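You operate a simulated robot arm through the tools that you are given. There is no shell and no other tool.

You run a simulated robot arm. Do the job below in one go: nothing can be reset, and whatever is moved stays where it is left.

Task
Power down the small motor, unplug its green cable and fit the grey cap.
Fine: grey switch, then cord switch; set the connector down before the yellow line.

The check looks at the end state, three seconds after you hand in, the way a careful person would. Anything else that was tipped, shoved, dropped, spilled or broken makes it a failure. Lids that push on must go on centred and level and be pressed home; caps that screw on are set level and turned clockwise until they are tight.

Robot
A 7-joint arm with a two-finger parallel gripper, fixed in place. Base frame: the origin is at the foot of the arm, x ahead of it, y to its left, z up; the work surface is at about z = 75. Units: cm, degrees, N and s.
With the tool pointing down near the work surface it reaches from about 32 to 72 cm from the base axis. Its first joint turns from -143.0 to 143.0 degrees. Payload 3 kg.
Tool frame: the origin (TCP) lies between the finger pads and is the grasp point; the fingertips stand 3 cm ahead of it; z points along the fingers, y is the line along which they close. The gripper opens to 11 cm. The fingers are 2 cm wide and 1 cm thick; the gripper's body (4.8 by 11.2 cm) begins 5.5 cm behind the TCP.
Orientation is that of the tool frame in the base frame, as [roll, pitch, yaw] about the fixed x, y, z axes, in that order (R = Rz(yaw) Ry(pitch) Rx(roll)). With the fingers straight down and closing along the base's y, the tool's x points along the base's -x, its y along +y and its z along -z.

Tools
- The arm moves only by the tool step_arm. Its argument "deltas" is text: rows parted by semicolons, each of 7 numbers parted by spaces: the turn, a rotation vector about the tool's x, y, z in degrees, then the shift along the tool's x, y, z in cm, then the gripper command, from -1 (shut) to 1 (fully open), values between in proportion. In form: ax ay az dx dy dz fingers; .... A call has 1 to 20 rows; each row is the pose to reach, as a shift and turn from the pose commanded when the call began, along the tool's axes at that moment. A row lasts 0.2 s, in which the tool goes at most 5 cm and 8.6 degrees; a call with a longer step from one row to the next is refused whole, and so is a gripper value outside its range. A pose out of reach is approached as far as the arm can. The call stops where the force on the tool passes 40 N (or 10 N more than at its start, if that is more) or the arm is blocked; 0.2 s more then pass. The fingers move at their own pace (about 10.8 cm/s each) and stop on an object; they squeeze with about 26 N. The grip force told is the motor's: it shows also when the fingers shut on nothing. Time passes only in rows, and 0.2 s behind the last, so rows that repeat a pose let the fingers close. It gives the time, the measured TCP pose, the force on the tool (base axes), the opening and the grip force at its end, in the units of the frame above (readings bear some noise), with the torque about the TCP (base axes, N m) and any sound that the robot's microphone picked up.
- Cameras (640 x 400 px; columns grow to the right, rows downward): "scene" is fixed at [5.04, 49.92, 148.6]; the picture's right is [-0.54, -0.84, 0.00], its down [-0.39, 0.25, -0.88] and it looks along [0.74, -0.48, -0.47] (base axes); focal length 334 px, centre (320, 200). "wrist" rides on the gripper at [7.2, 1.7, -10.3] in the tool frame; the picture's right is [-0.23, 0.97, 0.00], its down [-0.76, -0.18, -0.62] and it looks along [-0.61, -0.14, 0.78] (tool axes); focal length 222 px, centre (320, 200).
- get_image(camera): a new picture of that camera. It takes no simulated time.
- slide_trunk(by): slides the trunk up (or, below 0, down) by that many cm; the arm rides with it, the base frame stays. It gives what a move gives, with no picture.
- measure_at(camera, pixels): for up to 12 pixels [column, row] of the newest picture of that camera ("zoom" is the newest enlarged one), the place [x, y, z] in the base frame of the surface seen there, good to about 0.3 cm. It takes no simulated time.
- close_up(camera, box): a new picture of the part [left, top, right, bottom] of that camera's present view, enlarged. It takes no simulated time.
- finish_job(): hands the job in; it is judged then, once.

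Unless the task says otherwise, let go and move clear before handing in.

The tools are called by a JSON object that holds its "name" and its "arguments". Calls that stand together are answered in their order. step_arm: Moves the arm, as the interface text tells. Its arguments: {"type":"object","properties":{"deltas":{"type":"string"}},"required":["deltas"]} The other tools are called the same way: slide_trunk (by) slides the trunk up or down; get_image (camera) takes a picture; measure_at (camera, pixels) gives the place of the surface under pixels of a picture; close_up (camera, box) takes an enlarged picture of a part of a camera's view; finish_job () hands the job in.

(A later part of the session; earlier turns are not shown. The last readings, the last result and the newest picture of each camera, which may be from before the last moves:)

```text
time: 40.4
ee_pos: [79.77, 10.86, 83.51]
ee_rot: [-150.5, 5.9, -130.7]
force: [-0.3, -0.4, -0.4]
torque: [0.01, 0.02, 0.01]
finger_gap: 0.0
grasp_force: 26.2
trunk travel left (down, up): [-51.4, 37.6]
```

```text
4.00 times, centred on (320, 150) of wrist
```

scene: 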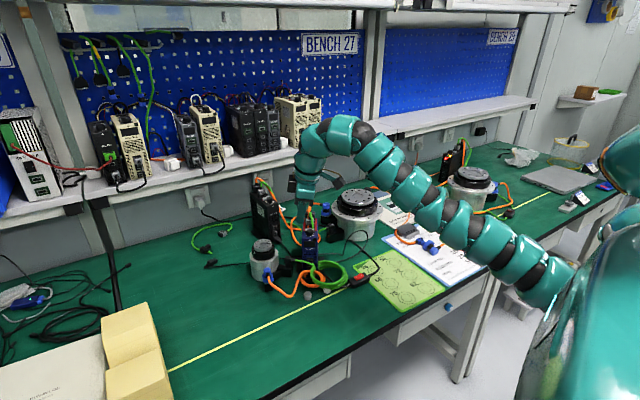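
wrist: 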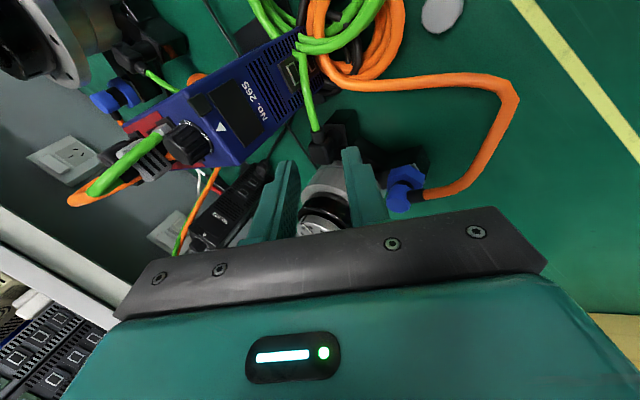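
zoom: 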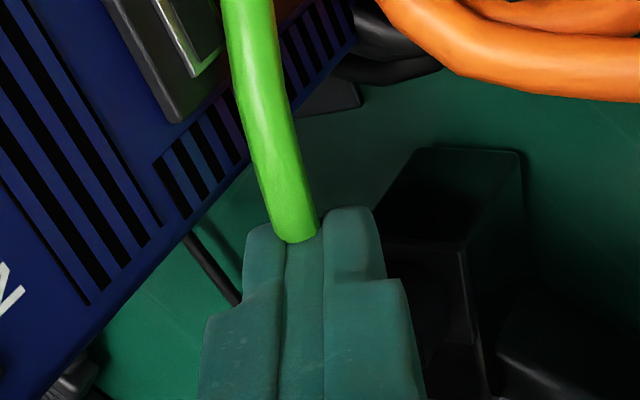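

The boot and cable don't stop the fingers, so only the body can be gripped. I'll back off along the approach line, open to 4 cm, and line up on the body with a smaller 23° incline that clears the drive by about 0.6 cm.

{"name": "step_arm", "arguments": {"deltas": "0 0 0 0 0 -2.5 -1; 0 0 0 0 0 -5 -1; -3.2 -0.4 0.45 -1.2 -0.35 -5.1 -0.27; -6.5 -0.76 0.9 -2.33 -0.71 -5.25 -0.27; -6.5 -0.76 0.9 -2.33 -0.71 -5.25 -0.27"}}

{"name": "get_image", "arguments": {"camera": "wrist"}}

{"name": "close_up", "arguments": {"camera": "wrist", "box": [260, 100, 380, 200]}}

{"name": "close_up", "arguments": {"camera": "scene", "box": [250, 210, 340, 280]}}

```text
time: 41.6
ee_pos: [79.77, 13.53, 88.78]
ee_rot: [-157.1, 7.1, -131.3]
force: [0.6, 0.2, -1.3]
torque: [0.01, 0.01, 0.02]
finger_gap: 4.01
grasp_force: 0.0
trunk travel left (down, up): [-51.4, 37.6]
```

```text
taken
```

wrist: 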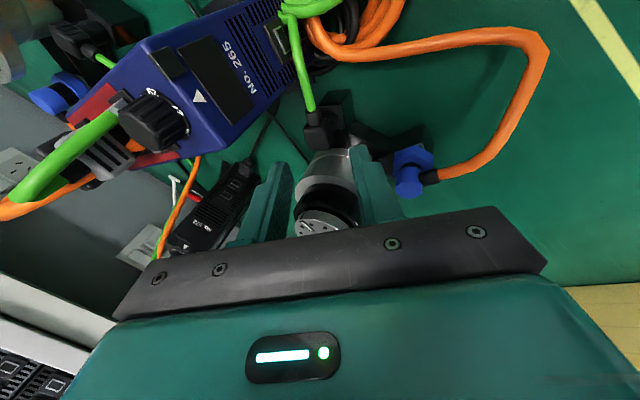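

```text
4.00 times, centred on (320, 150) of wrist
```

zoom: 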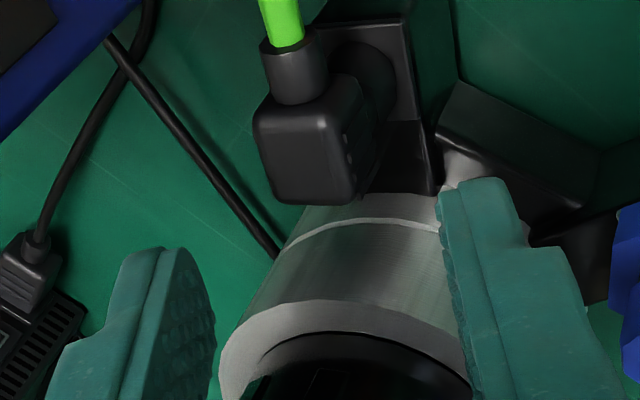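

```text
5.71 times, centred on (295, 245) of scene
```

zoom: 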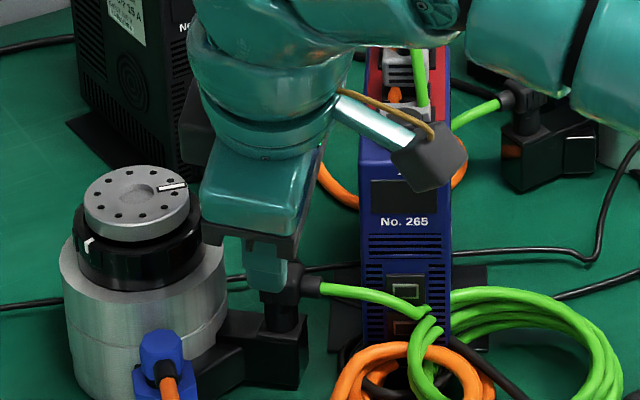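

The pose was reached, and the body's centre appears about 0.45 cm nearer the robot than the approach axis at (320,144). I'll correct by 0.35 cm and advance 3 cm.

{"name": "step_arm", "arguments": {"deltas": "0 0 0 0.35 0 1.5 -0.27; 0 0 0 0.35 0 3 -0.27; 0 0 0 0.35 0 3 -0.27"}}

{"name": "close_up", "arguments": {"camera": "wrist", "box": [260, 100, 380, 200]}}

{"name": "close_up", "arguments": {"camera": "scene", "box": [260, 220, 330, 280]}}

```text
time: 42.4
ee_pos: [80.49, 12.71, 86.01]
ee_rot: [-157.1, 7.1, -131.2]
force: [0.0, -0.3, -0.1]
torque: [0.03, -0.01, -0.03]
finger_gap: 4.0
grasp_force: 0.0
trunk travel left (down, up): [-51.4, 37.6]
```

```text
4.00 times, centred on (320, 150) of wrist
```

zoom: 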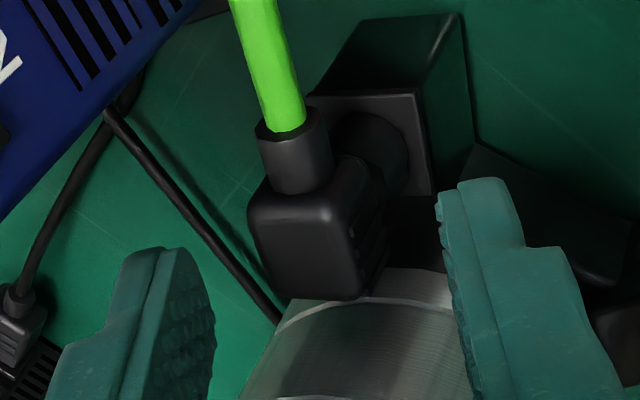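

```text
6.67 times, centred on (295, 250) of scene
```

zoom: 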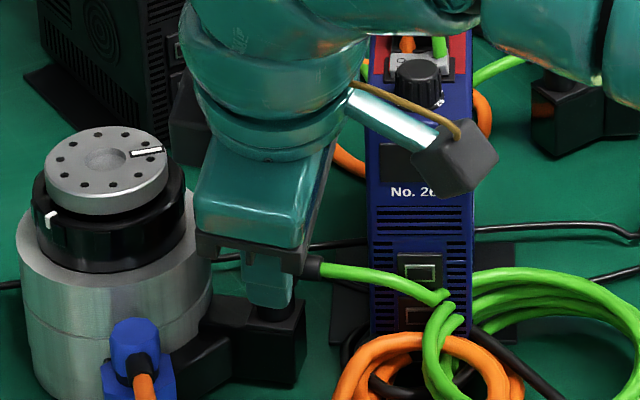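

The body's centre (329,205) now matches the axis point (320,208) in the zoom. I'll advance the last 2 cm and then close.

{"name": "step_arm", "arguments": {"deltas": "0 0 0 0 0.05 1 -0.27; 0 0 0 0 0.1 2 -0.27; 0 0 0 0 0.1 2 -0.27"}}

{"name": "close_up", "arguments": {"camera": "wrist", "box": [260, 120, 380, 220]}}

{"name": "close_up", "arguments": {"camera": "scene", "box": [260, 220, 330, 280]}}

```text
time: 43.2
ee_pos: [80.68, 12.21, 83.95]
ee_rot: [-157.1, 6.9, -131.3]
force: [0.0, -0.2, -0.5]
torque: [-0.03, 0.01, -0.01]
finger_gap: 4.0
grasp_force: 0.0
out of reach, approached as far as the arm can: row 2, 3
trunk travel left (down, up): [-51.4, 37.6]
```

```text
4.00 times, centred on (320, 170) of wrist
```

zoom: 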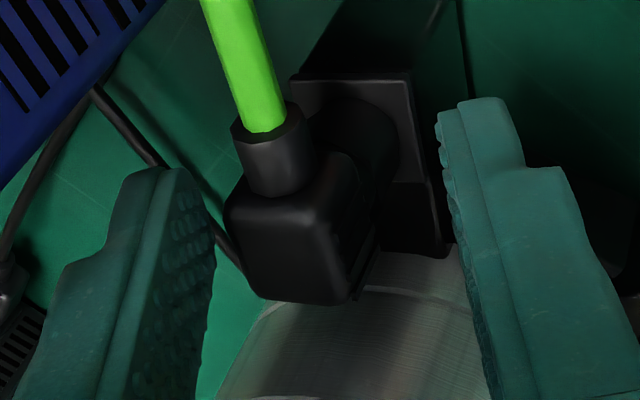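

```text
6.67 times, centred on (295, 250) of scene
```

zoom: 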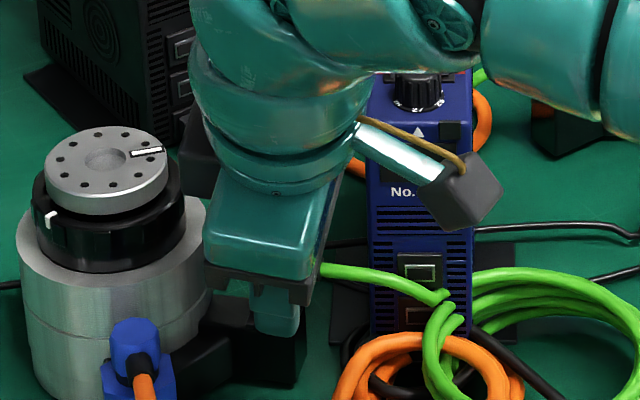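

The body lies between the jaws, slightly nearer the upper finger. I'll shift 0.3 cm to centre it and close.

{"name": "step_arm", "arguments": {"deltas": "0 0 0 0 -0.28 0 -0.27; 0 0 0 0 -0.28 0 -0.27; 0 0 0 0 -0.28 0 -1; 0 0 0 0 -0.28 0 -1; 0 0 0 0 -0.28 0 -1"}}

{"name": "close_up", "arguments": {"camera": "wrist", "box": [260, 120, 380, 220]}}

{"name": "close_up", "arguments": {"camera": "scene", "box": [260, 220, 330, 280]}}

```text
time: 44.4
ee_pos: [80.72, 11.95, 84.27]
ee_rot: [-157.1, 7.1, -131.3]
force: [4.4, -6.1, 7.4]
torque: [0.1, -0.1, -0.42]
finger_gap: 2.31
grasp_force: 26.3
trunk travel left (down, up): [-51.4, 37.6]
```

```text
4.00 times, centred on (320, 170) of wrist
```

zoom: 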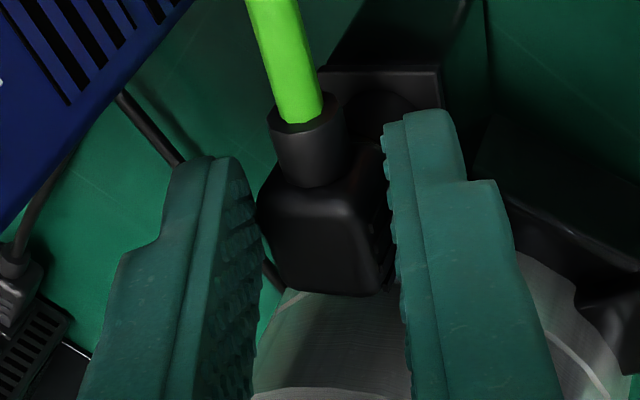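

```text
6.67 times, centred on (295, 250) of scene
```

zoom: 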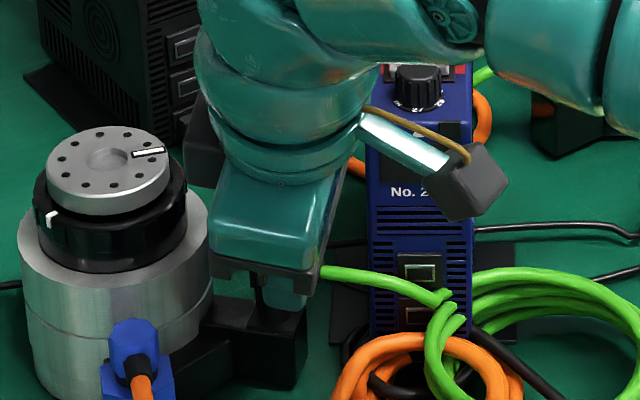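

The jaws hold the body at 2.3 cm with it between both pads. I'll pull straight up in small steps.

{"name": "step_arm", "arguments": {"deltas": "0 0 0 -0.06 -0.19 -0.46 -1; 0 0 0 -0.12 -0.39 -0.91 -1; 0 0 0 -0.18 -0.58 -1.37 -1; 0 0 0 -0.245 -0.78 -1.83 -1; 0 0 0 -0.31 -0.97 -2.28 -1; 0 0 0 -0.31 -0.97 -2.28 -1"}}

{"name": "close_up", "arguments": {"camera": "wrist", "box": [260, 120, 380, 220]}}

{"name": "close_up", "arguments": {"camera": "scene", "box": [260, 220, 330, 280]}}

```text
time: 45.8
ee_pos: [80.69, 12.24, 86.79]
ee_rot: [-157.2, 7.0, -131.2]
force: [-0.1, 0.4, -0.1]
torque: [-0.04, 0.02, -0.02]
finger_gap: 1.9
grasp_force: 26.7
trunk travel left (down, up): [-51.4, 37.6]
```

```text
4.00 times, centred on (320, 170) of wrist
```

zoom: 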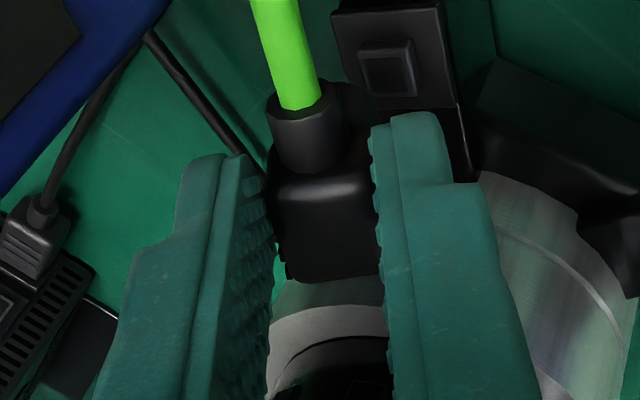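

```text
6.67 times, centred on (295, 250) of scene
```

zoom: 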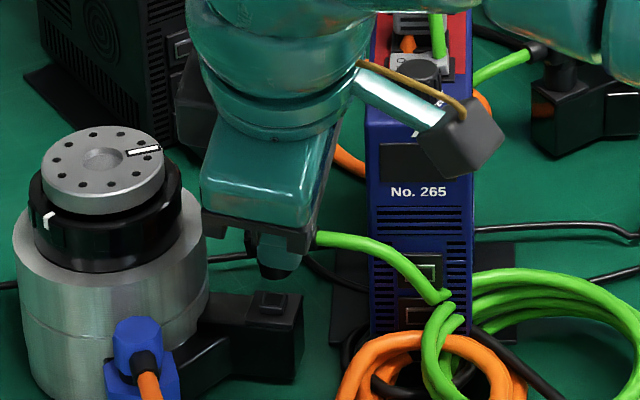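

The connector came free and now sits flat in the jaws (gap 1.9), and the motor's socket shows a small post at (270,300) of the scene zoom. I'll raise the trunk so the arm can work closer in, watching the force in case the cable pulls.

{"name": "slide_trunk", "arguments": {"by": 8}}

{"name": "get_image", "arguments": {"camera": "scene"}}

{"name": "close_up", "arguments": {"camera": "scene", "box": [250, 190, 350, 300]}}

{"name": "measure_at", "arguments": {"camera": "scene", "pixels": [[200, 357], [240, 333], [270, 316], [290, 305], [300, 299], [320, 330], [280, 340], [330, 350], [300, 370]]}}

```text
time: 47.0
ee_pos: [80.83, 12.23, 94.68]
ee_rot: [-157.1, 7.0, -131.2]
force: [0.5, -0.1, -0.4]
torque: [0.0, 0.01, 0.0]
finger_gap: 1.87
grasp_force: 25.9
trunk travel left (down, up): [-59.4, 29.6]
```

```text
taken
```

scene: 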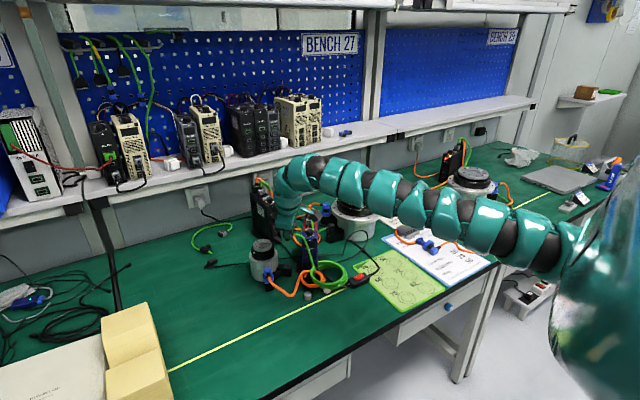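

```text
3.64 times, centred on (300, 245) of scene
```

zoom: 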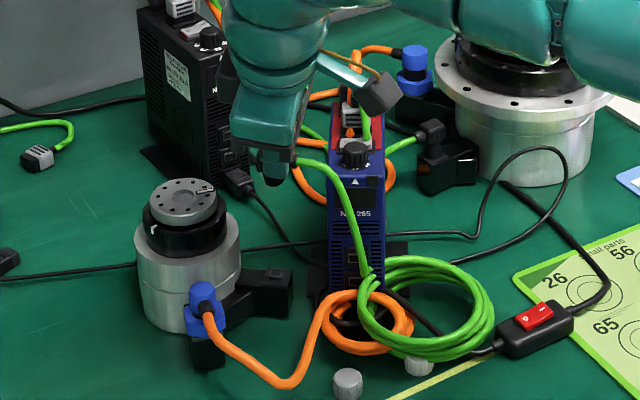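

```text
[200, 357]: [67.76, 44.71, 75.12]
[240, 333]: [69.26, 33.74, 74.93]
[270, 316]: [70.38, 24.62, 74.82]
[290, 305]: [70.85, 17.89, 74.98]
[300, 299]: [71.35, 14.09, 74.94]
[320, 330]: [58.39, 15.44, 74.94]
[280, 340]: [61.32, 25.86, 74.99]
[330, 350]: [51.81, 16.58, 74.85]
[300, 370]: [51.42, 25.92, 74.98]
```

The cable follows freely with no force. I'll find the yellow line's exact position and look at the freed socket and caps before carrying the connector.

{"name": "measure_at", "arguments": {"camera": "scene", "pixels": [[323.4, 300], [300, 311], [270, 325], [240, 338.5], [344, 290], [311, 291], [333, 286]]}}

{"name": "close_up", "arguments": {"camera": "scene", "box": [250, 245, 320, 300]}}

{"name": "slide_trunk", "arguments": {"by": 8}}

```text
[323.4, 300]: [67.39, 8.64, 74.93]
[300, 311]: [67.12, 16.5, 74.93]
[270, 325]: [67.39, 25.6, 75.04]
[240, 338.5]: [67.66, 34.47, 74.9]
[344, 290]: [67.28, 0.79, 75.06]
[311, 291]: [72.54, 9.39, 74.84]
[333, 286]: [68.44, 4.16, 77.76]
```

```text
7.27 times, centred on (285, 272) of scene
```

zoom: 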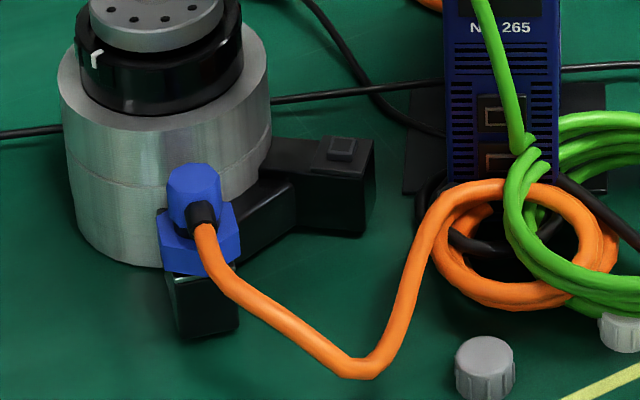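

```text
time: 48.1
ee_pos: [80.7, 12.18, 102.62]
ee_rot: [-157.1, 7.0, -131.3]
force: [0.2, 0.3, -0.7]
torque: [0.02, 0.01, 0.01]
finger_gap: 1.88
grasp_force: 25.9
trunk travel left (down, up): [-67.4, 21.6]
```

The yellow line runs at x≈67.3, so the near side lies between x≈51 and 67. I'll carry the connector back toward (64,13,95) while levelling the tool so the connector is upright.

{"name": "step_arm", "arguments": {"deltas": "-4.6 0 0 2.24 2.9 0.13 -1; -9.2 0 0 4.5 5.8 0.26 -1; -13.7 0 0 6.7 8.7 0.39 -1; -18.3 0 0 9 11.6 0.52 -1; -22.9 0 0 11.22 14.53 0.65 -1; -22.9 0 0 11.22 14.53 0.65 -1"}}

{"name": "get_image", "arguments": {"camera": "scene"}}

{"name": "close_up", "arguments": {"camera": "scene", "box": [250, 200, 370, 330]}}

```text
time: 49.5
ee_pos: [63.98, 13.1, 95.02]
ee_rot: [180.0, 7.1, -131.2]
force: [-0.3, -0.4, 0.1]
torque: [-0.02, -0.03, 0.01]
finger_gap: 1.92
grasp_force: 25.9
trunk travel left (down, up): [-67.4, 21.6]
```

```text
taken
```

scene: 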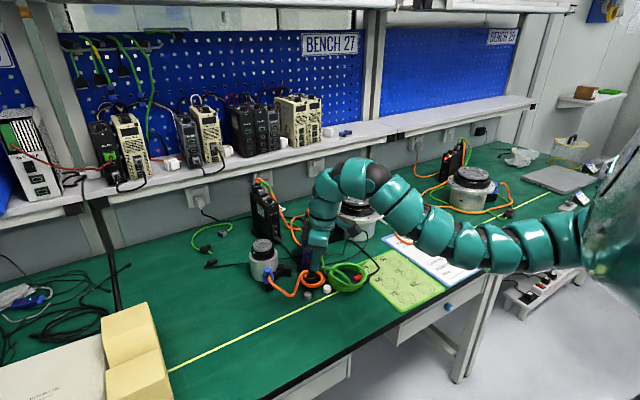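

```text
3.08 times, centred on (310, 265) of scene
```

zoom: 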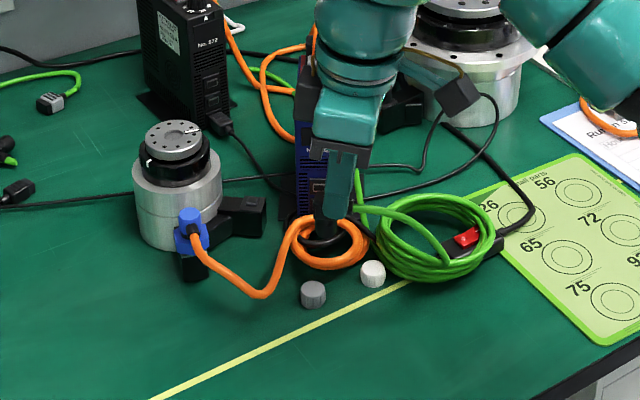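

The connector is held upright and the green coil has shifted right with its cable, with no force on the tool. I'll check the wrist view to see how the connector sits and measure its lower end.

{"name": "get_image", "arguments": {"camera": "wrist"}}

{"name": "close_up", "arguments": {"camera": "scene", "box": [290, 225, 350, 285]}}

{"name": "measure_at", "arguments": {"camera": "zoom", "pixels": [[275, 200], [275, 230], [265, 245], [280, 260], [250, 180], [290, 240]]}}

```text
taken
```

wrist: 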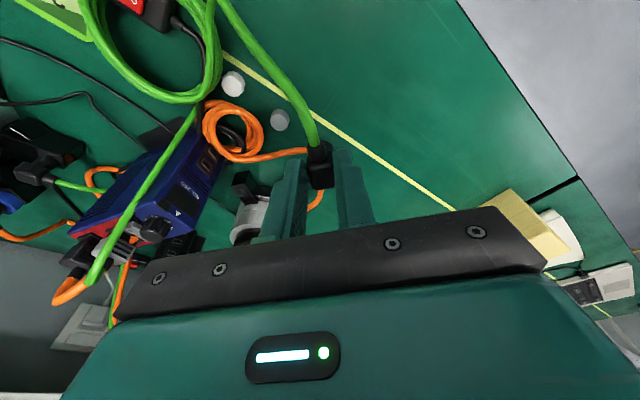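

```text
6.67 times, centred on (320, 255) of scene
```

zoom: 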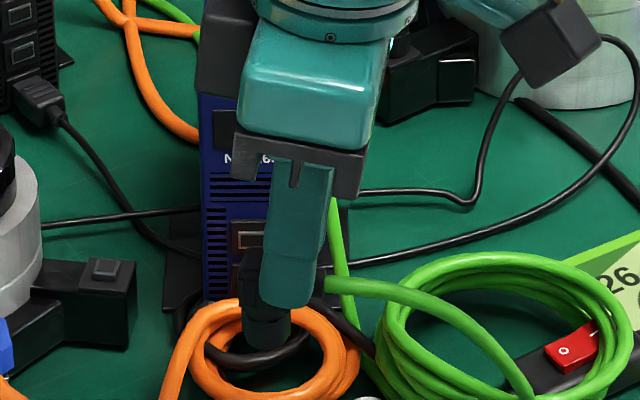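

```text
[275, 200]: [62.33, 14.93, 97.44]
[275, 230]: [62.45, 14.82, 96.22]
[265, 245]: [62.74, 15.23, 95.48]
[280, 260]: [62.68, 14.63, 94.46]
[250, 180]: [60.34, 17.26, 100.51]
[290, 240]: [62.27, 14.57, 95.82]
```

The connector hangs just beyond the fingers with its collar end near (268,340) in the zoom. I'll measure that end and see where the coil now lies relative to the cord switch.

{"name": "measure_at", "arguments": {"camera": "zoom", "pixels": [[268, 343], [260, 320], [255, 280], [500, 258], [392, 310], [622, 320], [540, 395], [563, 352], [340, 287]]}}

{"name": "close_up", "arguments": {"camera": "scene", "box": [320, 240, 400, 310]}}

{"name": "close_up", "arguments": {"camera": "wrist", "box": [80, 0, 320, 140]}}

{"name": "close_up", "arguments": {"camera": "wrist", "box": [270, 120, 390, 220]}}

```text
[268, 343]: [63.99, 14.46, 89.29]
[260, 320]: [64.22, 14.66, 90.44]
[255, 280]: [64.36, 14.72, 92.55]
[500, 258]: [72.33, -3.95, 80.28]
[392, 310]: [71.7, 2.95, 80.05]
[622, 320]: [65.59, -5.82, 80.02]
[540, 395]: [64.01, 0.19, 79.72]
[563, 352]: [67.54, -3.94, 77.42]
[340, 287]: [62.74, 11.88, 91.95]
```

```text
5.71 times, centred on (360, 275) of scene
```

zoom: 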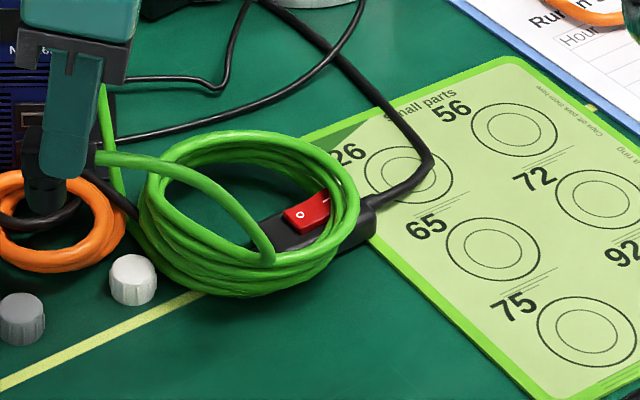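

```text
2.67 times, centred on (200, 70) of wrist
```

zoom: 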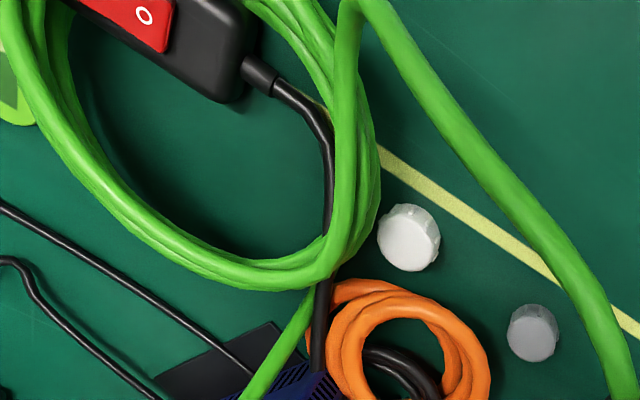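

```text
4.00 times, centred on (330, 170) of wrist
```

zoom: 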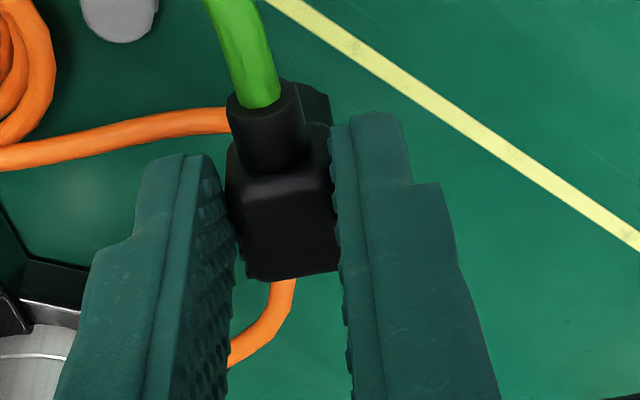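

The connector's lower end is about 6 cm below the TCP, so it touches the bench at TCP z≈81. I'll go over (60.5,13) and down to TCP z=85 first.

{"name": "step_arm", "arguments": {"deltas": "0 0 0 1.2 0.9 3.2 -1; 0 0 0 2.4 1.8 6.4 -1; 0 0 0 3.52 2.63 9.64 -1; 0 0 0 3.52 2.63 9.64 -1"}}

{"name": "close_up", "arguments": {"camera": "scene", "box": [270, 240, 390, 340]}}

```text
time: 50.5
ee_pos: [60.42, 12.93, 85.05]
ee_rot: [180.0, 7.0, -131.2]
force: [-0.4, -1.2, -0.7]
torque: [-0.02, 0.03, 0.02]
finger_gap: 1.87
grasp_force: 26.1
trunk travel left (down, up): [-67.4, 21.6]
```

```text
4.00 times, centred on (330, 290) of scene
```

zoom: 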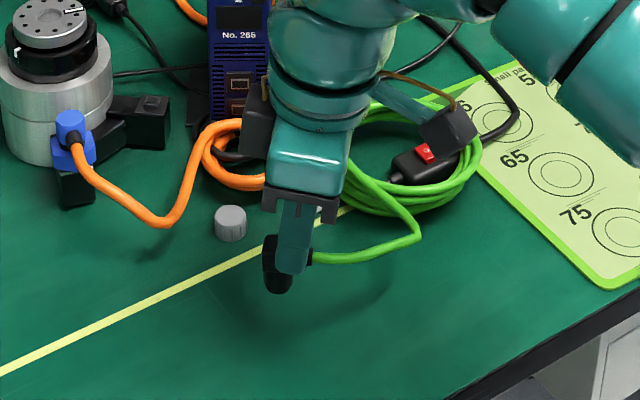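

The connector is over the clear strip on the near side of the line. I'll lower it gently to just above the bench.

{"name": "step_arm", "arguments": {"deltas": "0 0 0 0.19 0 1.5 -1; 0 0 0 0.37 0 3 -1; 0 0 0 0.42 0 3.4 -1; 0 0 0 0.42 0 3.4 -1"}}

{"name": "close_up", "arguments": {"camera": "scene", "box": [290, 260, 350, 320]}}

```text
time: 51.5
ee_pos: [60.45, 12.97, 81.51]
ee_rot: [-180.0, 7.0, -131.2]
force: [-1.0, 0.1, -0.2]
torque: [0.03, -0.01, 0.0]
finger_gap: 1.88
grasp_force: 26.2
trunk travel left (down, up): [-67.4, 21.6]
```

```text
6.67 times, centred on (320, 290) of scene
```

zoom: 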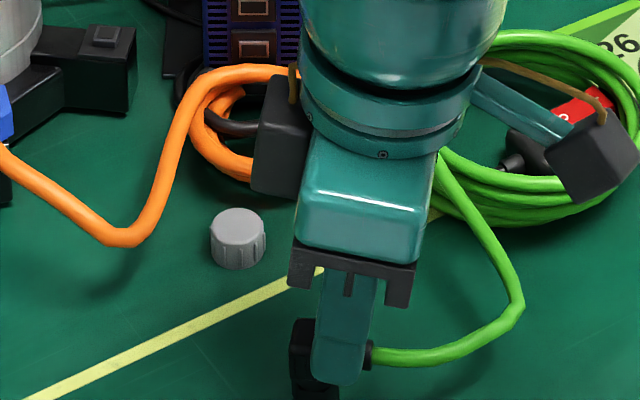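

I'll lower in 0.2 cm steps until light contact shows, then look at the bottom of the connector.

{"name": "step_arm", "arguments": {"deltas": "0 0 0 0.025 0 0.2 -1; 0 0 0 0.05 0 0.4 -1; 0 0 0 0.05 0 0.4 -1"}}

{"name": "close_up", "arguments": {"camera": "scene", "box": [290, 290, 350, 340]}}

```text
time: 52.3
ee_pos: [60.43, 12.9, 81.18]
ee_rot: [-180.0, 7.0, -131.2]
force: [-0.3, -0.8, -0.8]
torque: [-0.02, 0.0, -0.02]
finger_gap: 1.9
grasp_force: 26.2
trunk travel left (down, up): [-67.4, 21.6]
```

```text
8.00 times, centred on (320, 315) of scene
```

zoom: 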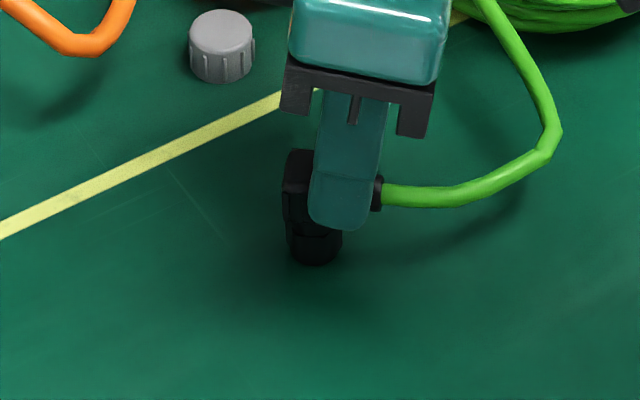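

The collar is very near the bench with its shadow closing in. I'll continue down in small steps.

{"name": "step_arm", "arguments": {"deltas": "0 0 0 0.025 0 0.2 -1; 0 0 0 0.05 0 0.4 -1; 0 0 0 0.07 0 0.55 -1; 0 0 0 0.07 0 0.55 -1"}}

{"name": "close_up", "arguments": {"camera": "scene", "box": [290, 290, 350, 340]}}

```text
time: 53.3
ee_pos: [60.42, 12.94, 80.92]
ee_rot: [-179.9, 7.3, -131.2]
force: [-0.3, -0.8, 23.4]
torque: [0.21, -0.23, 0.0]
finger_gap: 1.89
grasp_force: 25.4
trunk travel left (down, up): [-67.4, 21.6]
```

```text
8.00 times, centred on (320, 315) of scene
```

zoom: 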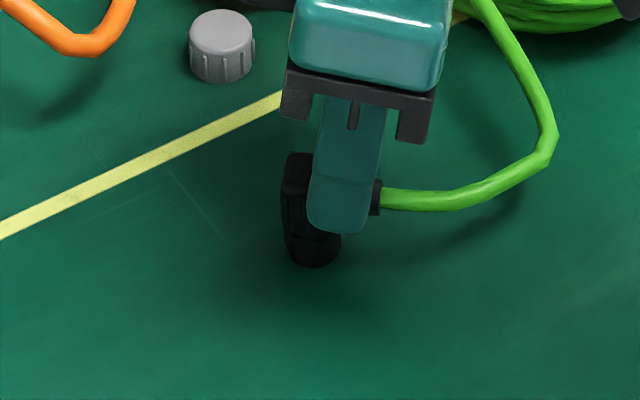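

It is touching the bench (23 N). I'll ease off 0.25 cm, open the fingers to let it stand, and rise straight up.

{"name": "step_arm", "arguments": {"deltas": "0 0 0 -0.03 0 -0.25 -1; 0 0 0 -0.03 0 -0.25 -0.6; 0 0 0 -0.03 0 -0.25 -0.27; 0 0 0 -0.03 0 -0.25 -0.27; 0 0 0 -0.03 0 -0.25 -0.27"}}

{"name": "close_up", "arguments": {"camera": "scene", "box": [290, 290, 350, 340]}}

```text
time: 54.5
ee_pos: [60.48, 13.11, 80.95]
ee_rot: [-179.9, 7.0, -131.2]
force: [0.4, 0.5, -0.5]
torque: [-0.02, -0.01, 0.0]
finger_gap: 4.03
grasp_force: 0.1
trunk travel left (down, up): [-67.4, 21.6]
```

```text
8.00 times, centred on (320, 315) of scene
```

zoom: 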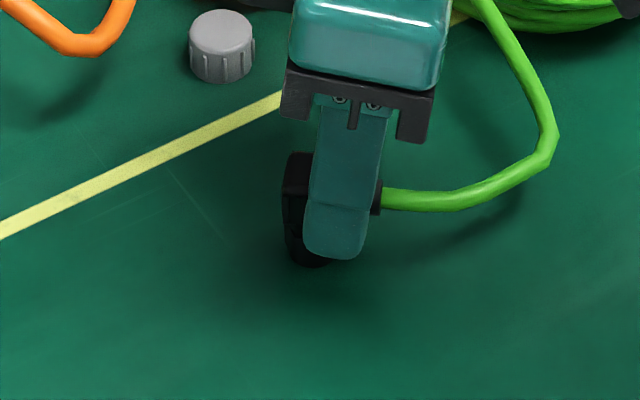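

The connector stands by itself between the open fingers. I'll lift straight up clear of it.

{"name": "step_arm", "arguments": {"deltas": "0 0 0 -0.25 0 -2 -0.27; 0 0 0 -0.5 0 -4 -0.27; 0 0 0 -0.75 0 -6 -0.27; 0 0 0 -1.1 0 -9 -0.27; 0 0 0 -1.1 0 -9 -0.27"}}

{"name": "close_up", "arguments": {"camera": "scene", "box": [250, 230, 370, 340]}}

{"name": "get_image", "arguments": {"camera": "wrist"}}

```text
time: 55.7
ee_pos: [60.54, 12.79, 89.84]
ee_rot: [-180.0, 7.0, -131.2]
force: [0.1, 0.4, 0.1]
torque: [-0.01, -0.01, -0.03]
finger_gap: 4.01
grasp_force: 0.1
trunk travel left (down, up): [-67.4, 21.6]
```

```text
3.64 times, centred on (310, 285) of scene
```

zoom: 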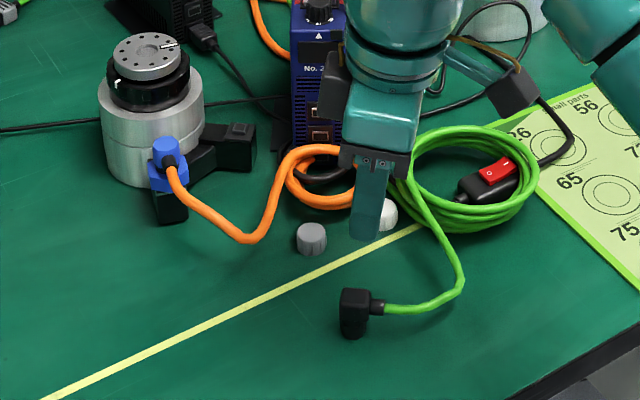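

```text
taken
```

wrist: 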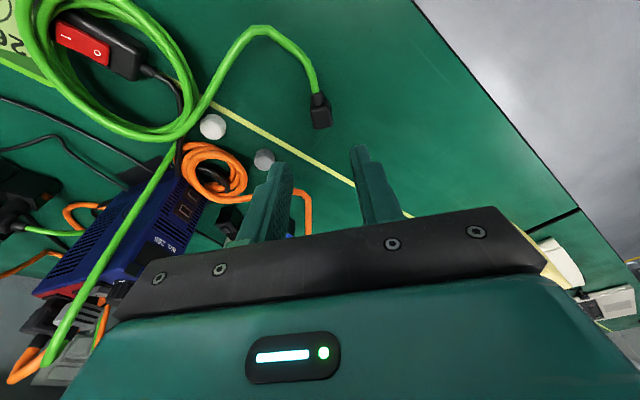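

The connector stands upright at about (61,13), well before the line. Now I'll look closely at the freed socket and both caps.

{"name": "close_up", "arguments": {"camera": "scene", "box": [270, 250, 305, 280]}}

{"name": "close_up", "arguments": {"camera": "scene", "box": [295, 275, 345, 310]}}

{"name": "measure_at", "arguments": {"camera": "scene", "pixels": [[307.8, 292], [305, 291], [311, 292], [308, 299], [329, 284], [288, 263], [290, 265], [284, 268], [294, 266]]}}

{"name": "close_up", "arguments": {"camera": "wrist", "box": [180, 100, 300, 180]}}

```text
13.33 times, centred on (288, 265) of scene
```

zoom: 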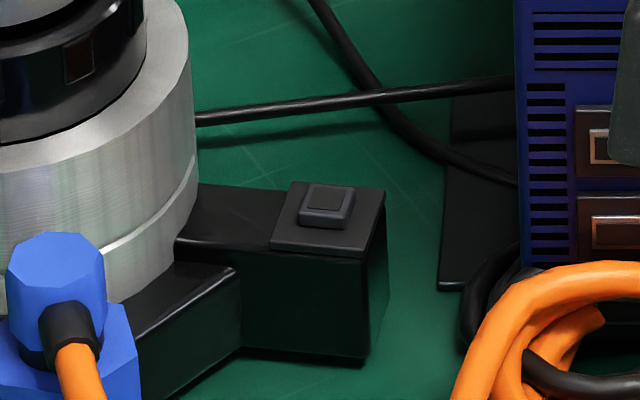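

```text
11.43 times, centred on (320, 292) of scene
```

zoom: 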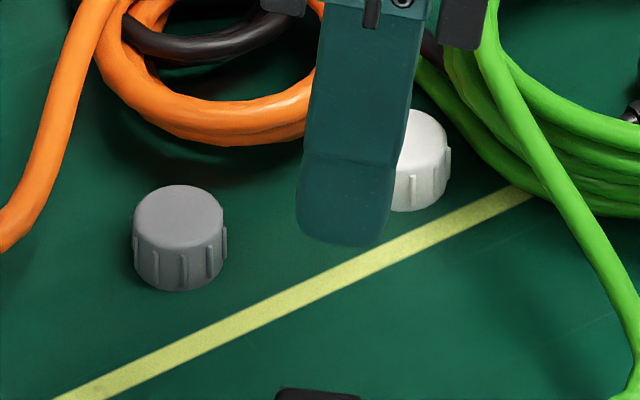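

```text
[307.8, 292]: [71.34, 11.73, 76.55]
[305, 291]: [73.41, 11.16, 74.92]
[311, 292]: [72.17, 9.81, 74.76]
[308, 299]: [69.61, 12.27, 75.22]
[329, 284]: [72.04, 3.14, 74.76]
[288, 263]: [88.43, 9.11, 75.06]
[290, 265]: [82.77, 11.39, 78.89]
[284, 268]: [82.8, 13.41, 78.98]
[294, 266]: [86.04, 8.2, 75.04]
```

```text
5.00 times, centred on (240, 140) of wrist
```

zoom: 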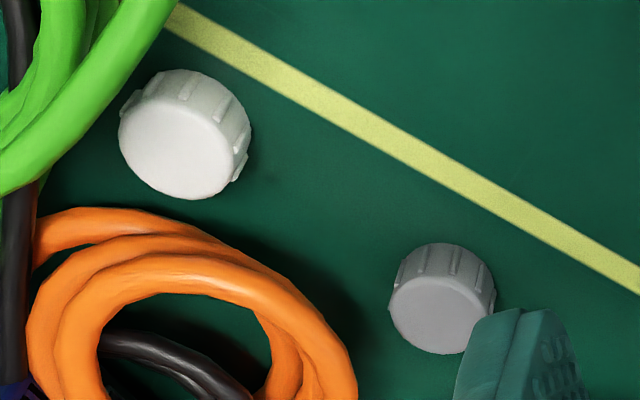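

The socket is a low square post on the box top with no thread, so the grey cap (the smaller one at (308,294)) should push on. To set it level at that reach I need the jaws horizontal with a 30° lean toward azimuth −30°, so I'll first turn the yaw about −79° in free air.

{"name": "step_arm", "arguments": {"deltas": "0.96 0 7.82 -0.05 0 -0.4 -0.27; 1.92 0 15.6 -0.1 0 -0.8 -0.27; 2.9 0 23.5 -0.15 0 -1.2 -0.27; 3.84 0 31.3 -0.2 0 -1.6 -0.27; 4.8 0 39.1 -0.25 0 -2 -0.27; 5.76 0 46.9 -0.25 0 -2 -0.27; 6.7 0 54.7 -0.25 0 -2 -0.27; 7.7 0 62.6 -0.25 0 -2 -0.27; 8.6 0 70.4 -0.25 0 -2 -0.27; 9.6 0 78.2 -0.25 0 -2 -0.27; 9.6 0 78.2 -0.25 0 -2 -0.27"}}

{"name": "get_image", "arguments": {"camera": "scene"}}

```text
time: 58.1
ee_pos: [60.54, 12.94, 92.11]
ee_rot: [180.0, 7.0, 149.9]
force: [0.3, -0.6, -0.3]
torque: [0.01, 0.0, -0.01]
finger_gap: 4.0
grasp_force: 0.0
trunk travel left (down, up): [-67.4, 21.6]
```

```text
taken
```

scene: 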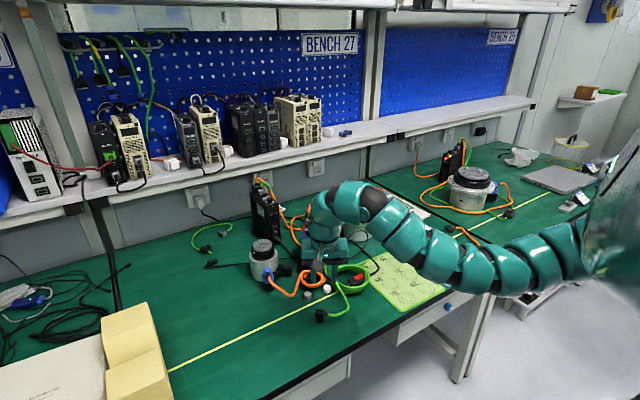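

The yaw turn worked. Next I'll pitch to 30° and hover short of the grey cap to refine its position.

{"name": "step_arm", "arguments": {"deltas": "0 -7.7 0 -1.3 1.5 2.2 -0.27; 0 -15.4 0 -2.7 3.05 4.4 -0.27; 0 -23 0 -4.01 4.57 6.64 -0.27; 0 -23 0 -4.01 4.57 6.64 -0.27"}}

{"name": "get_image", "arguments": {"camera": "wrist"}}

{"name": "close_up", "arguments": {"camera": "scene", "box": [250, 230, 370, 340]}}

```text
time: 59.1
ee_pos: [66.88, 14.47, 85.93]
ee_rot: [180.0, 30.1, 150.0]
force: [-1.1, 0.2, 0.1]
torque: [0.02, -0.03, -0.04]
finger_gap: 4.03
grasp_force: 0.0
trunk travel left (down, up): [-67.4, 21.6]
```

```text
taken
```

wrist: 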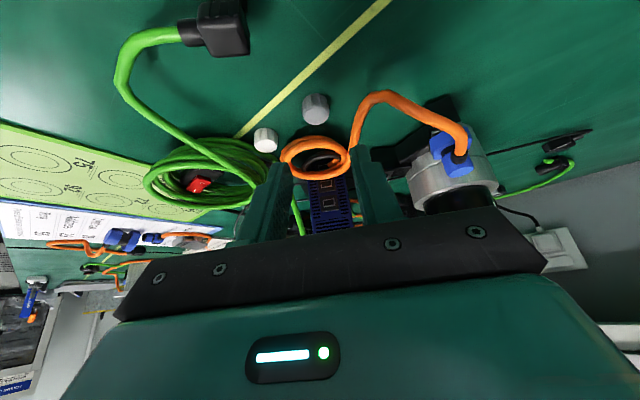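

```text
3.64 times, centred on (310, 285) of scene
```

zoom: 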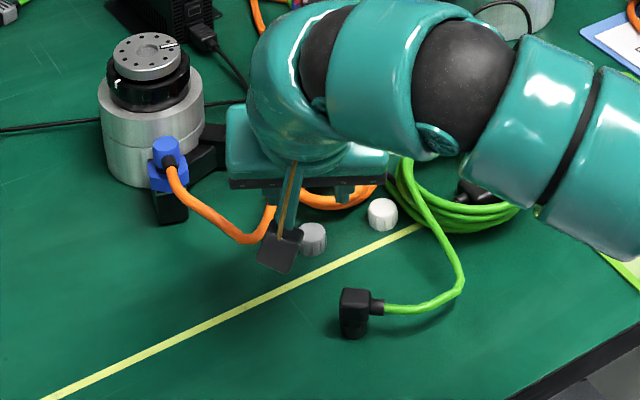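

The grey cap shows at (315,107) in the wrist view. I'll zoom in and measure its top centre.

{"name": "close_up", "arguments": {"camera": "wrist", "box": [280, 80, 360, 140]}}

{"name": "measure_at", "arguments": {"camera": "zoom", "pixels": [[285, 130], [270, 130], [300, 130], [285, 150], [285, 180], [250, 150], [320, 140], [290, 100], [430, 210], [500, 120]]}}

```text
6.67 times, centred on (320, 110) of wrist
```

zoom: 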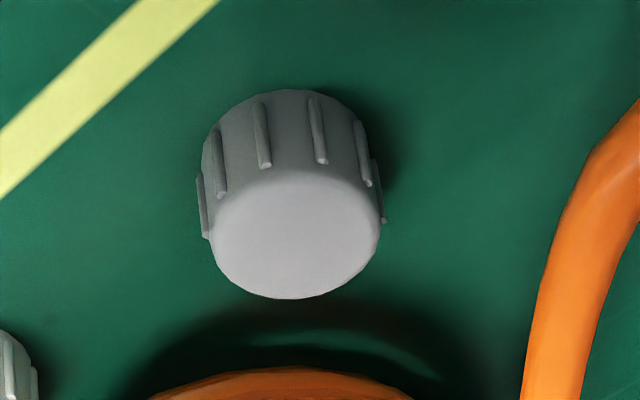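

```text
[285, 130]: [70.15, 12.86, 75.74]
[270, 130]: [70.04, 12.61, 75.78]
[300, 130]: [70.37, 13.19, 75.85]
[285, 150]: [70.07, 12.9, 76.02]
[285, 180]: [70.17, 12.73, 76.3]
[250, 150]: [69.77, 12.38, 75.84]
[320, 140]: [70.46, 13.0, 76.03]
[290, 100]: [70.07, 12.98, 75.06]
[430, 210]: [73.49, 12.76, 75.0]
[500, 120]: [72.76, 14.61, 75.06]
```

The cap's top centre computes to about (70.7,12.2,76.7), 2.3 cm across. I'll check where the orange cable runs beside it before descending with the fingers about 3.3 cm open.

{"name": "measure_at", "arguments": {"camera": "zoom", "pixels": [[575, 230], [545, 340], [610, 160], [530, 300], [297, 235], [250, 235], [340, 235], [297, 290], [270, 380], [10, 370]]}}

```text
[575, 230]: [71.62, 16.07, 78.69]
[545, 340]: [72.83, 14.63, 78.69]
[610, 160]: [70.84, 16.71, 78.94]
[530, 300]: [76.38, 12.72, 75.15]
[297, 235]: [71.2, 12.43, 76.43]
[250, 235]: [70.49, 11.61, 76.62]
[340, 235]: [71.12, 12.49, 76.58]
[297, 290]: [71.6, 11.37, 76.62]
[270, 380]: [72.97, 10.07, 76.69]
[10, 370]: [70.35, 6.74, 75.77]
```

The orange cable passes about 1 cm outside the finger's path at z≈78.7, so a 3.3 cm opening stays clear. I'll move onto the approach line above the cap.

{"name": "step_arm", "arguments": {"deltas": "0 0 0 0.5 -0.03 1.6 -0.4; 0 0 0 0.97 -0.06 3.13 -0.4; 0 0 0 0.97 -0.06 3.13 -0.4"}}

{"name": "close_up", "arguments": {"camera": "wrist", "box": [260, 90, 380, 190]}}

{"name": "close_up", "arguments": {"camera": "scene", "box": [270, 250, 350, 320]}}

```text
time: 59.9
ee_pos: [67.69, 14.15, 82.83]
ee_rot: [-180.0, 30.0, 150.1]
force: [0.1, -0.5, 0.6]
torque: [-0.03, -0.04, 0.0]
finger_gap: 3.3
grasp_force: 0.1
trunk travel left (down, up): [-67.4, 21.6]
```

```text
4.00 times, centred on (320, 140) of wrist
```

zoom: 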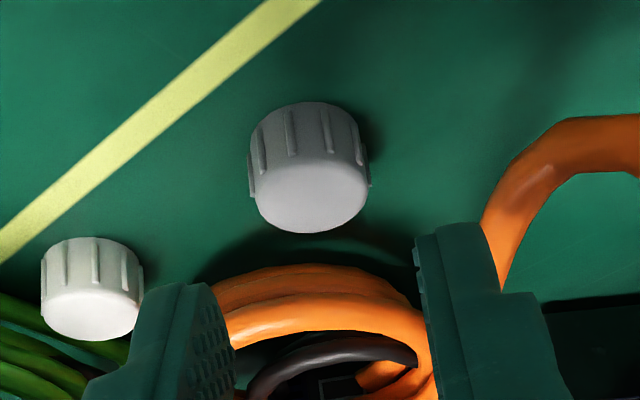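

```text
5.71 times, centred on (310, 285) of scene
```

zoom: 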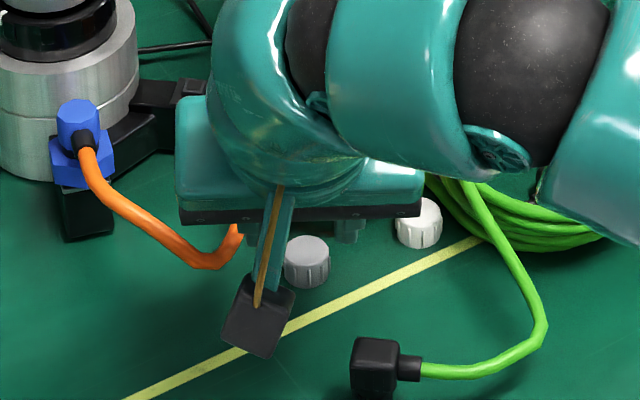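

The cap's centre is 0.35 cm toward the robot from the approach axis. I'll correct that and advance around the cap in small steps.

{"name": "step_arm", "arguments": {"deltas": "0 0 0 0.17 -0.09 1.6 -0.4; 0 0 0 0.34 -0.18 3.2 -0.4; 0 0 0 0.34 -0.18 4.2 -0.4; 0 0 0 0.34 -0.18 4.85 -0.4; 0 0 0 0.34 -0.18 4.85 -0.4"}}

{"name": "close_up", "arguments": {"camera": "wrist", "box": [260, 100, 380, 200]}}

{"name": "close_up", "arguments": {"camera": "scene", "box": [270, 250, 350, 320]}}

```text
time: 61.1
ee_pos: [69.42, 13.14, 78.36]
ee_rot: [179.9, 29.9, 150.0]
force: [0.3, 0.2, -0.7]
torque: [0.0, 0.01, -0.04]
finger_gap: 3.27
grasp_force: 0.1
trunk travel left (down, up): [-67.4, 21.6]
```

```text
4.00 times, centred on (320, 150) of wrist
```

zoom: 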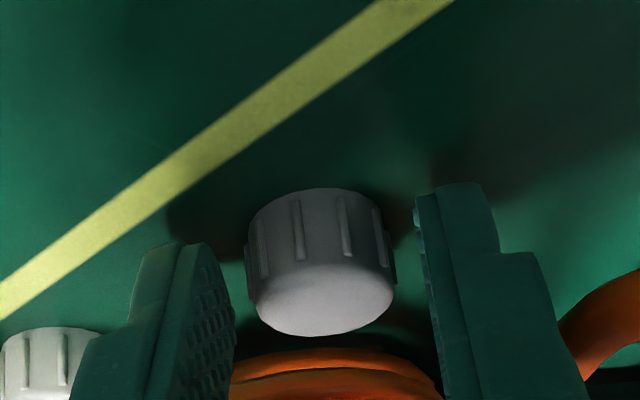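

```text
5.71 times, centred on (310, 285) of scene
```

zoom: 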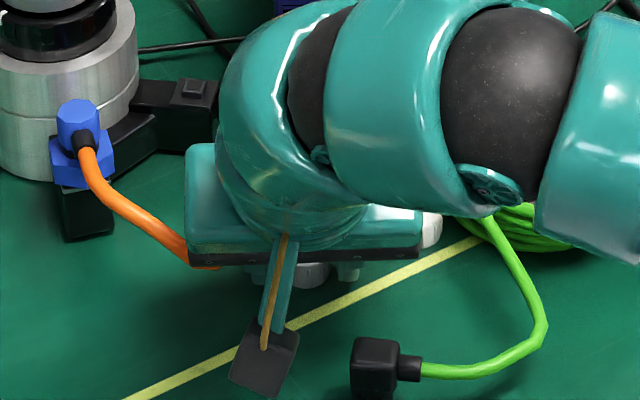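

The cap sits centred between the jaws at (320,258). I'll close on it.

{"name": "step_arm", "arguments": {"deltas": "0 0 0 0 0 0 -1; 0 0 0 0 0 0 -1; 0 0 0 0 0 0 -1"}}

{"name": "close_up", "arguments": {"camera": "wrist", "box": [260, 100, 380, 200]}}

```text
time: 61.9
ee_pos: [69.35, 12.99, 78.36]
ee_rot: [-179.9, 30.1, 150.0]
force: [1.1, -0.6, 0.2]
torque: [-0.02, -0.03, -0.01]
finger_gap: 2.02
grasp_force: 26.6
trunk travel left (down, up): [-67.4, 21.6]
```

```text
4.00 times, centred on (320, 150) of wrist
```

zoom: 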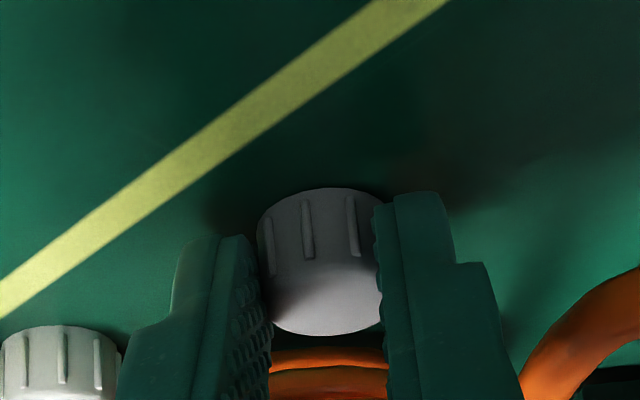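

The cap is held at 2.0 cm. I'll lift it straight up 8 cm and check that it stayed level in the grip.

{"name": "step_arm", "arguments": {"deltas": "0 0 0 -0.5 0 -0.87 -1; 0 0 0 -1.5 0 -2.6 -1; 0 0 0 -3 0 -5.2 -1; 0 0 0 -4 0 -6.93 -1; 0 0 0 -4 0 -6.93 -1"}}

{"name": "close_up", "arguments": {"camera": "wrist", "box": [260, 100, 380, 200]}}

{"name": "close_up", "arguments": {"camera": "scene", "box": [260, 230, 350, 320]}}

```text
time: 63.1
ee_pos: [69.13, 12.98, 86.37]
ee_rot: [-180.0, 29.9, 150.0]
force: [0.2, -0.9, -0.3]
torque: [-0.02, -0.01, 0.01]
finger_gap: 2.02
grasp_force: 26.4
trunk travel left (down, up): [-67.4, 21.6]
```

```text
4.00 times, centred on (320, 150) of wrist
```

zoom: 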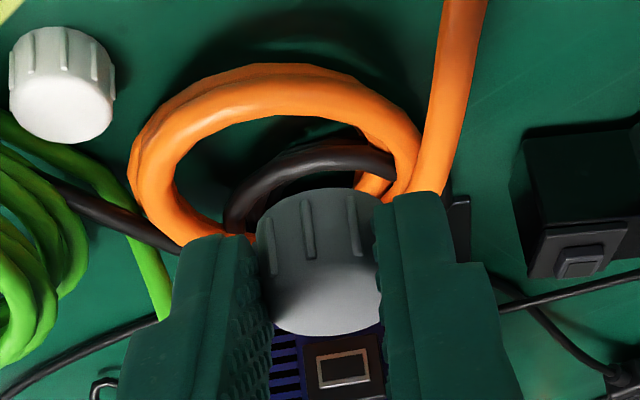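

```text
4.44 times, centred on (305, 275) of scene
```

zoom: 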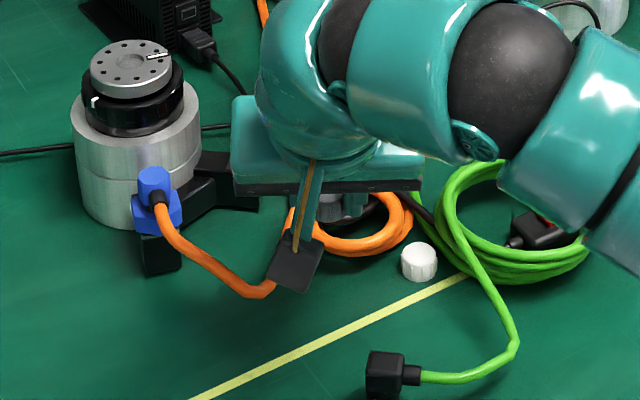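

The cap stayed level in the grip. I'll now measure the socket plate around its post from the scene camera, using many points to average out noise.

{"name": "close_up", "arguments": {"camera": "scene", "box": [270, 250, 305, 280]}}

{"name": "measure_at", "arguments": {"camera": "zoom", "pixels": [[327, 195], [320, 200], [335, 200], [327, 205], [295, 190], [290, 240], [350, 245], [370, 200], [285, 225], [365, 230], [320, 240], [345, 190]]}}

{"name": "close_up", "arguments": {"camera": "wrist", "box": [360, 130, 420, 180]}}

{"name": "measure_at", "arguments": {"camera": "zoom", "pixels": [[285, 290], [270, 285], [300, 285], [200, 270], [360, 260], [230, 310], [330, 320], [180, 330], [350, 230]]}}

```text
13.33 times, centred on (288, 265) of scene
```

zoom: 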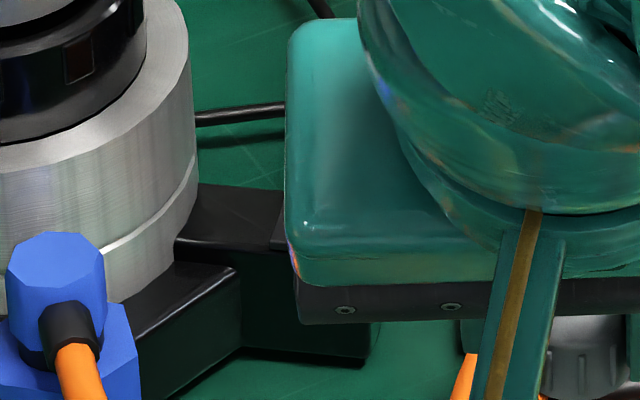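

```text
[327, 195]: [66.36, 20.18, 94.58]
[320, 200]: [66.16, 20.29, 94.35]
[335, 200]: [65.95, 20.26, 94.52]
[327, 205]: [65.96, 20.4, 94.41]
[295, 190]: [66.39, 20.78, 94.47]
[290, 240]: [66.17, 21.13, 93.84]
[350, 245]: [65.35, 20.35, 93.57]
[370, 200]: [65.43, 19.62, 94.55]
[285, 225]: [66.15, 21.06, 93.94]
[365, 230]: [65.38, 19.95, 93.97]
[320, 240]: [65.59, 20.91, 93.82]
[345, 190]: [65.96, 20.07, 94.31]
```

```text
8.00 times, centred on (390, 155) of wrist
```

zoom: 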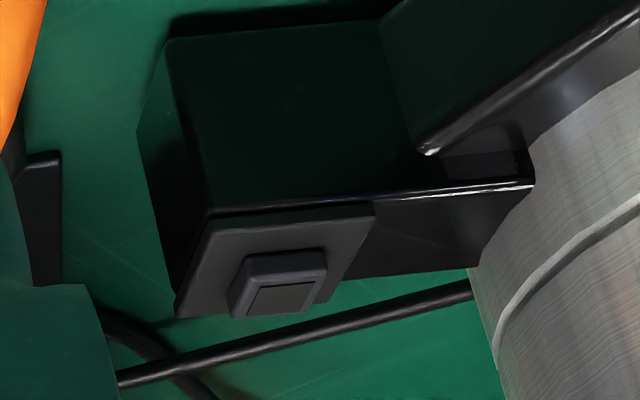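

```text
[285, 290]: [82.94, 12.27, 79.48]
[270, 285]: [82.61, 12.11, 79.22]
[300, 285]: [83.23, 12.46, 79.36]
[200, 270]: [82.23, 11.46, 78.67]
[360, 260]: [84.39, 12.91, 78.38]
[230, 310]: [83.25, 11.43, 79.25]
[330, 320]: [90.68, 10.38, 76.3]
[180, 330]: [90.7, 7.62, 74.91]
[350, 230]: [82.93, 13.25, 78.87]
```

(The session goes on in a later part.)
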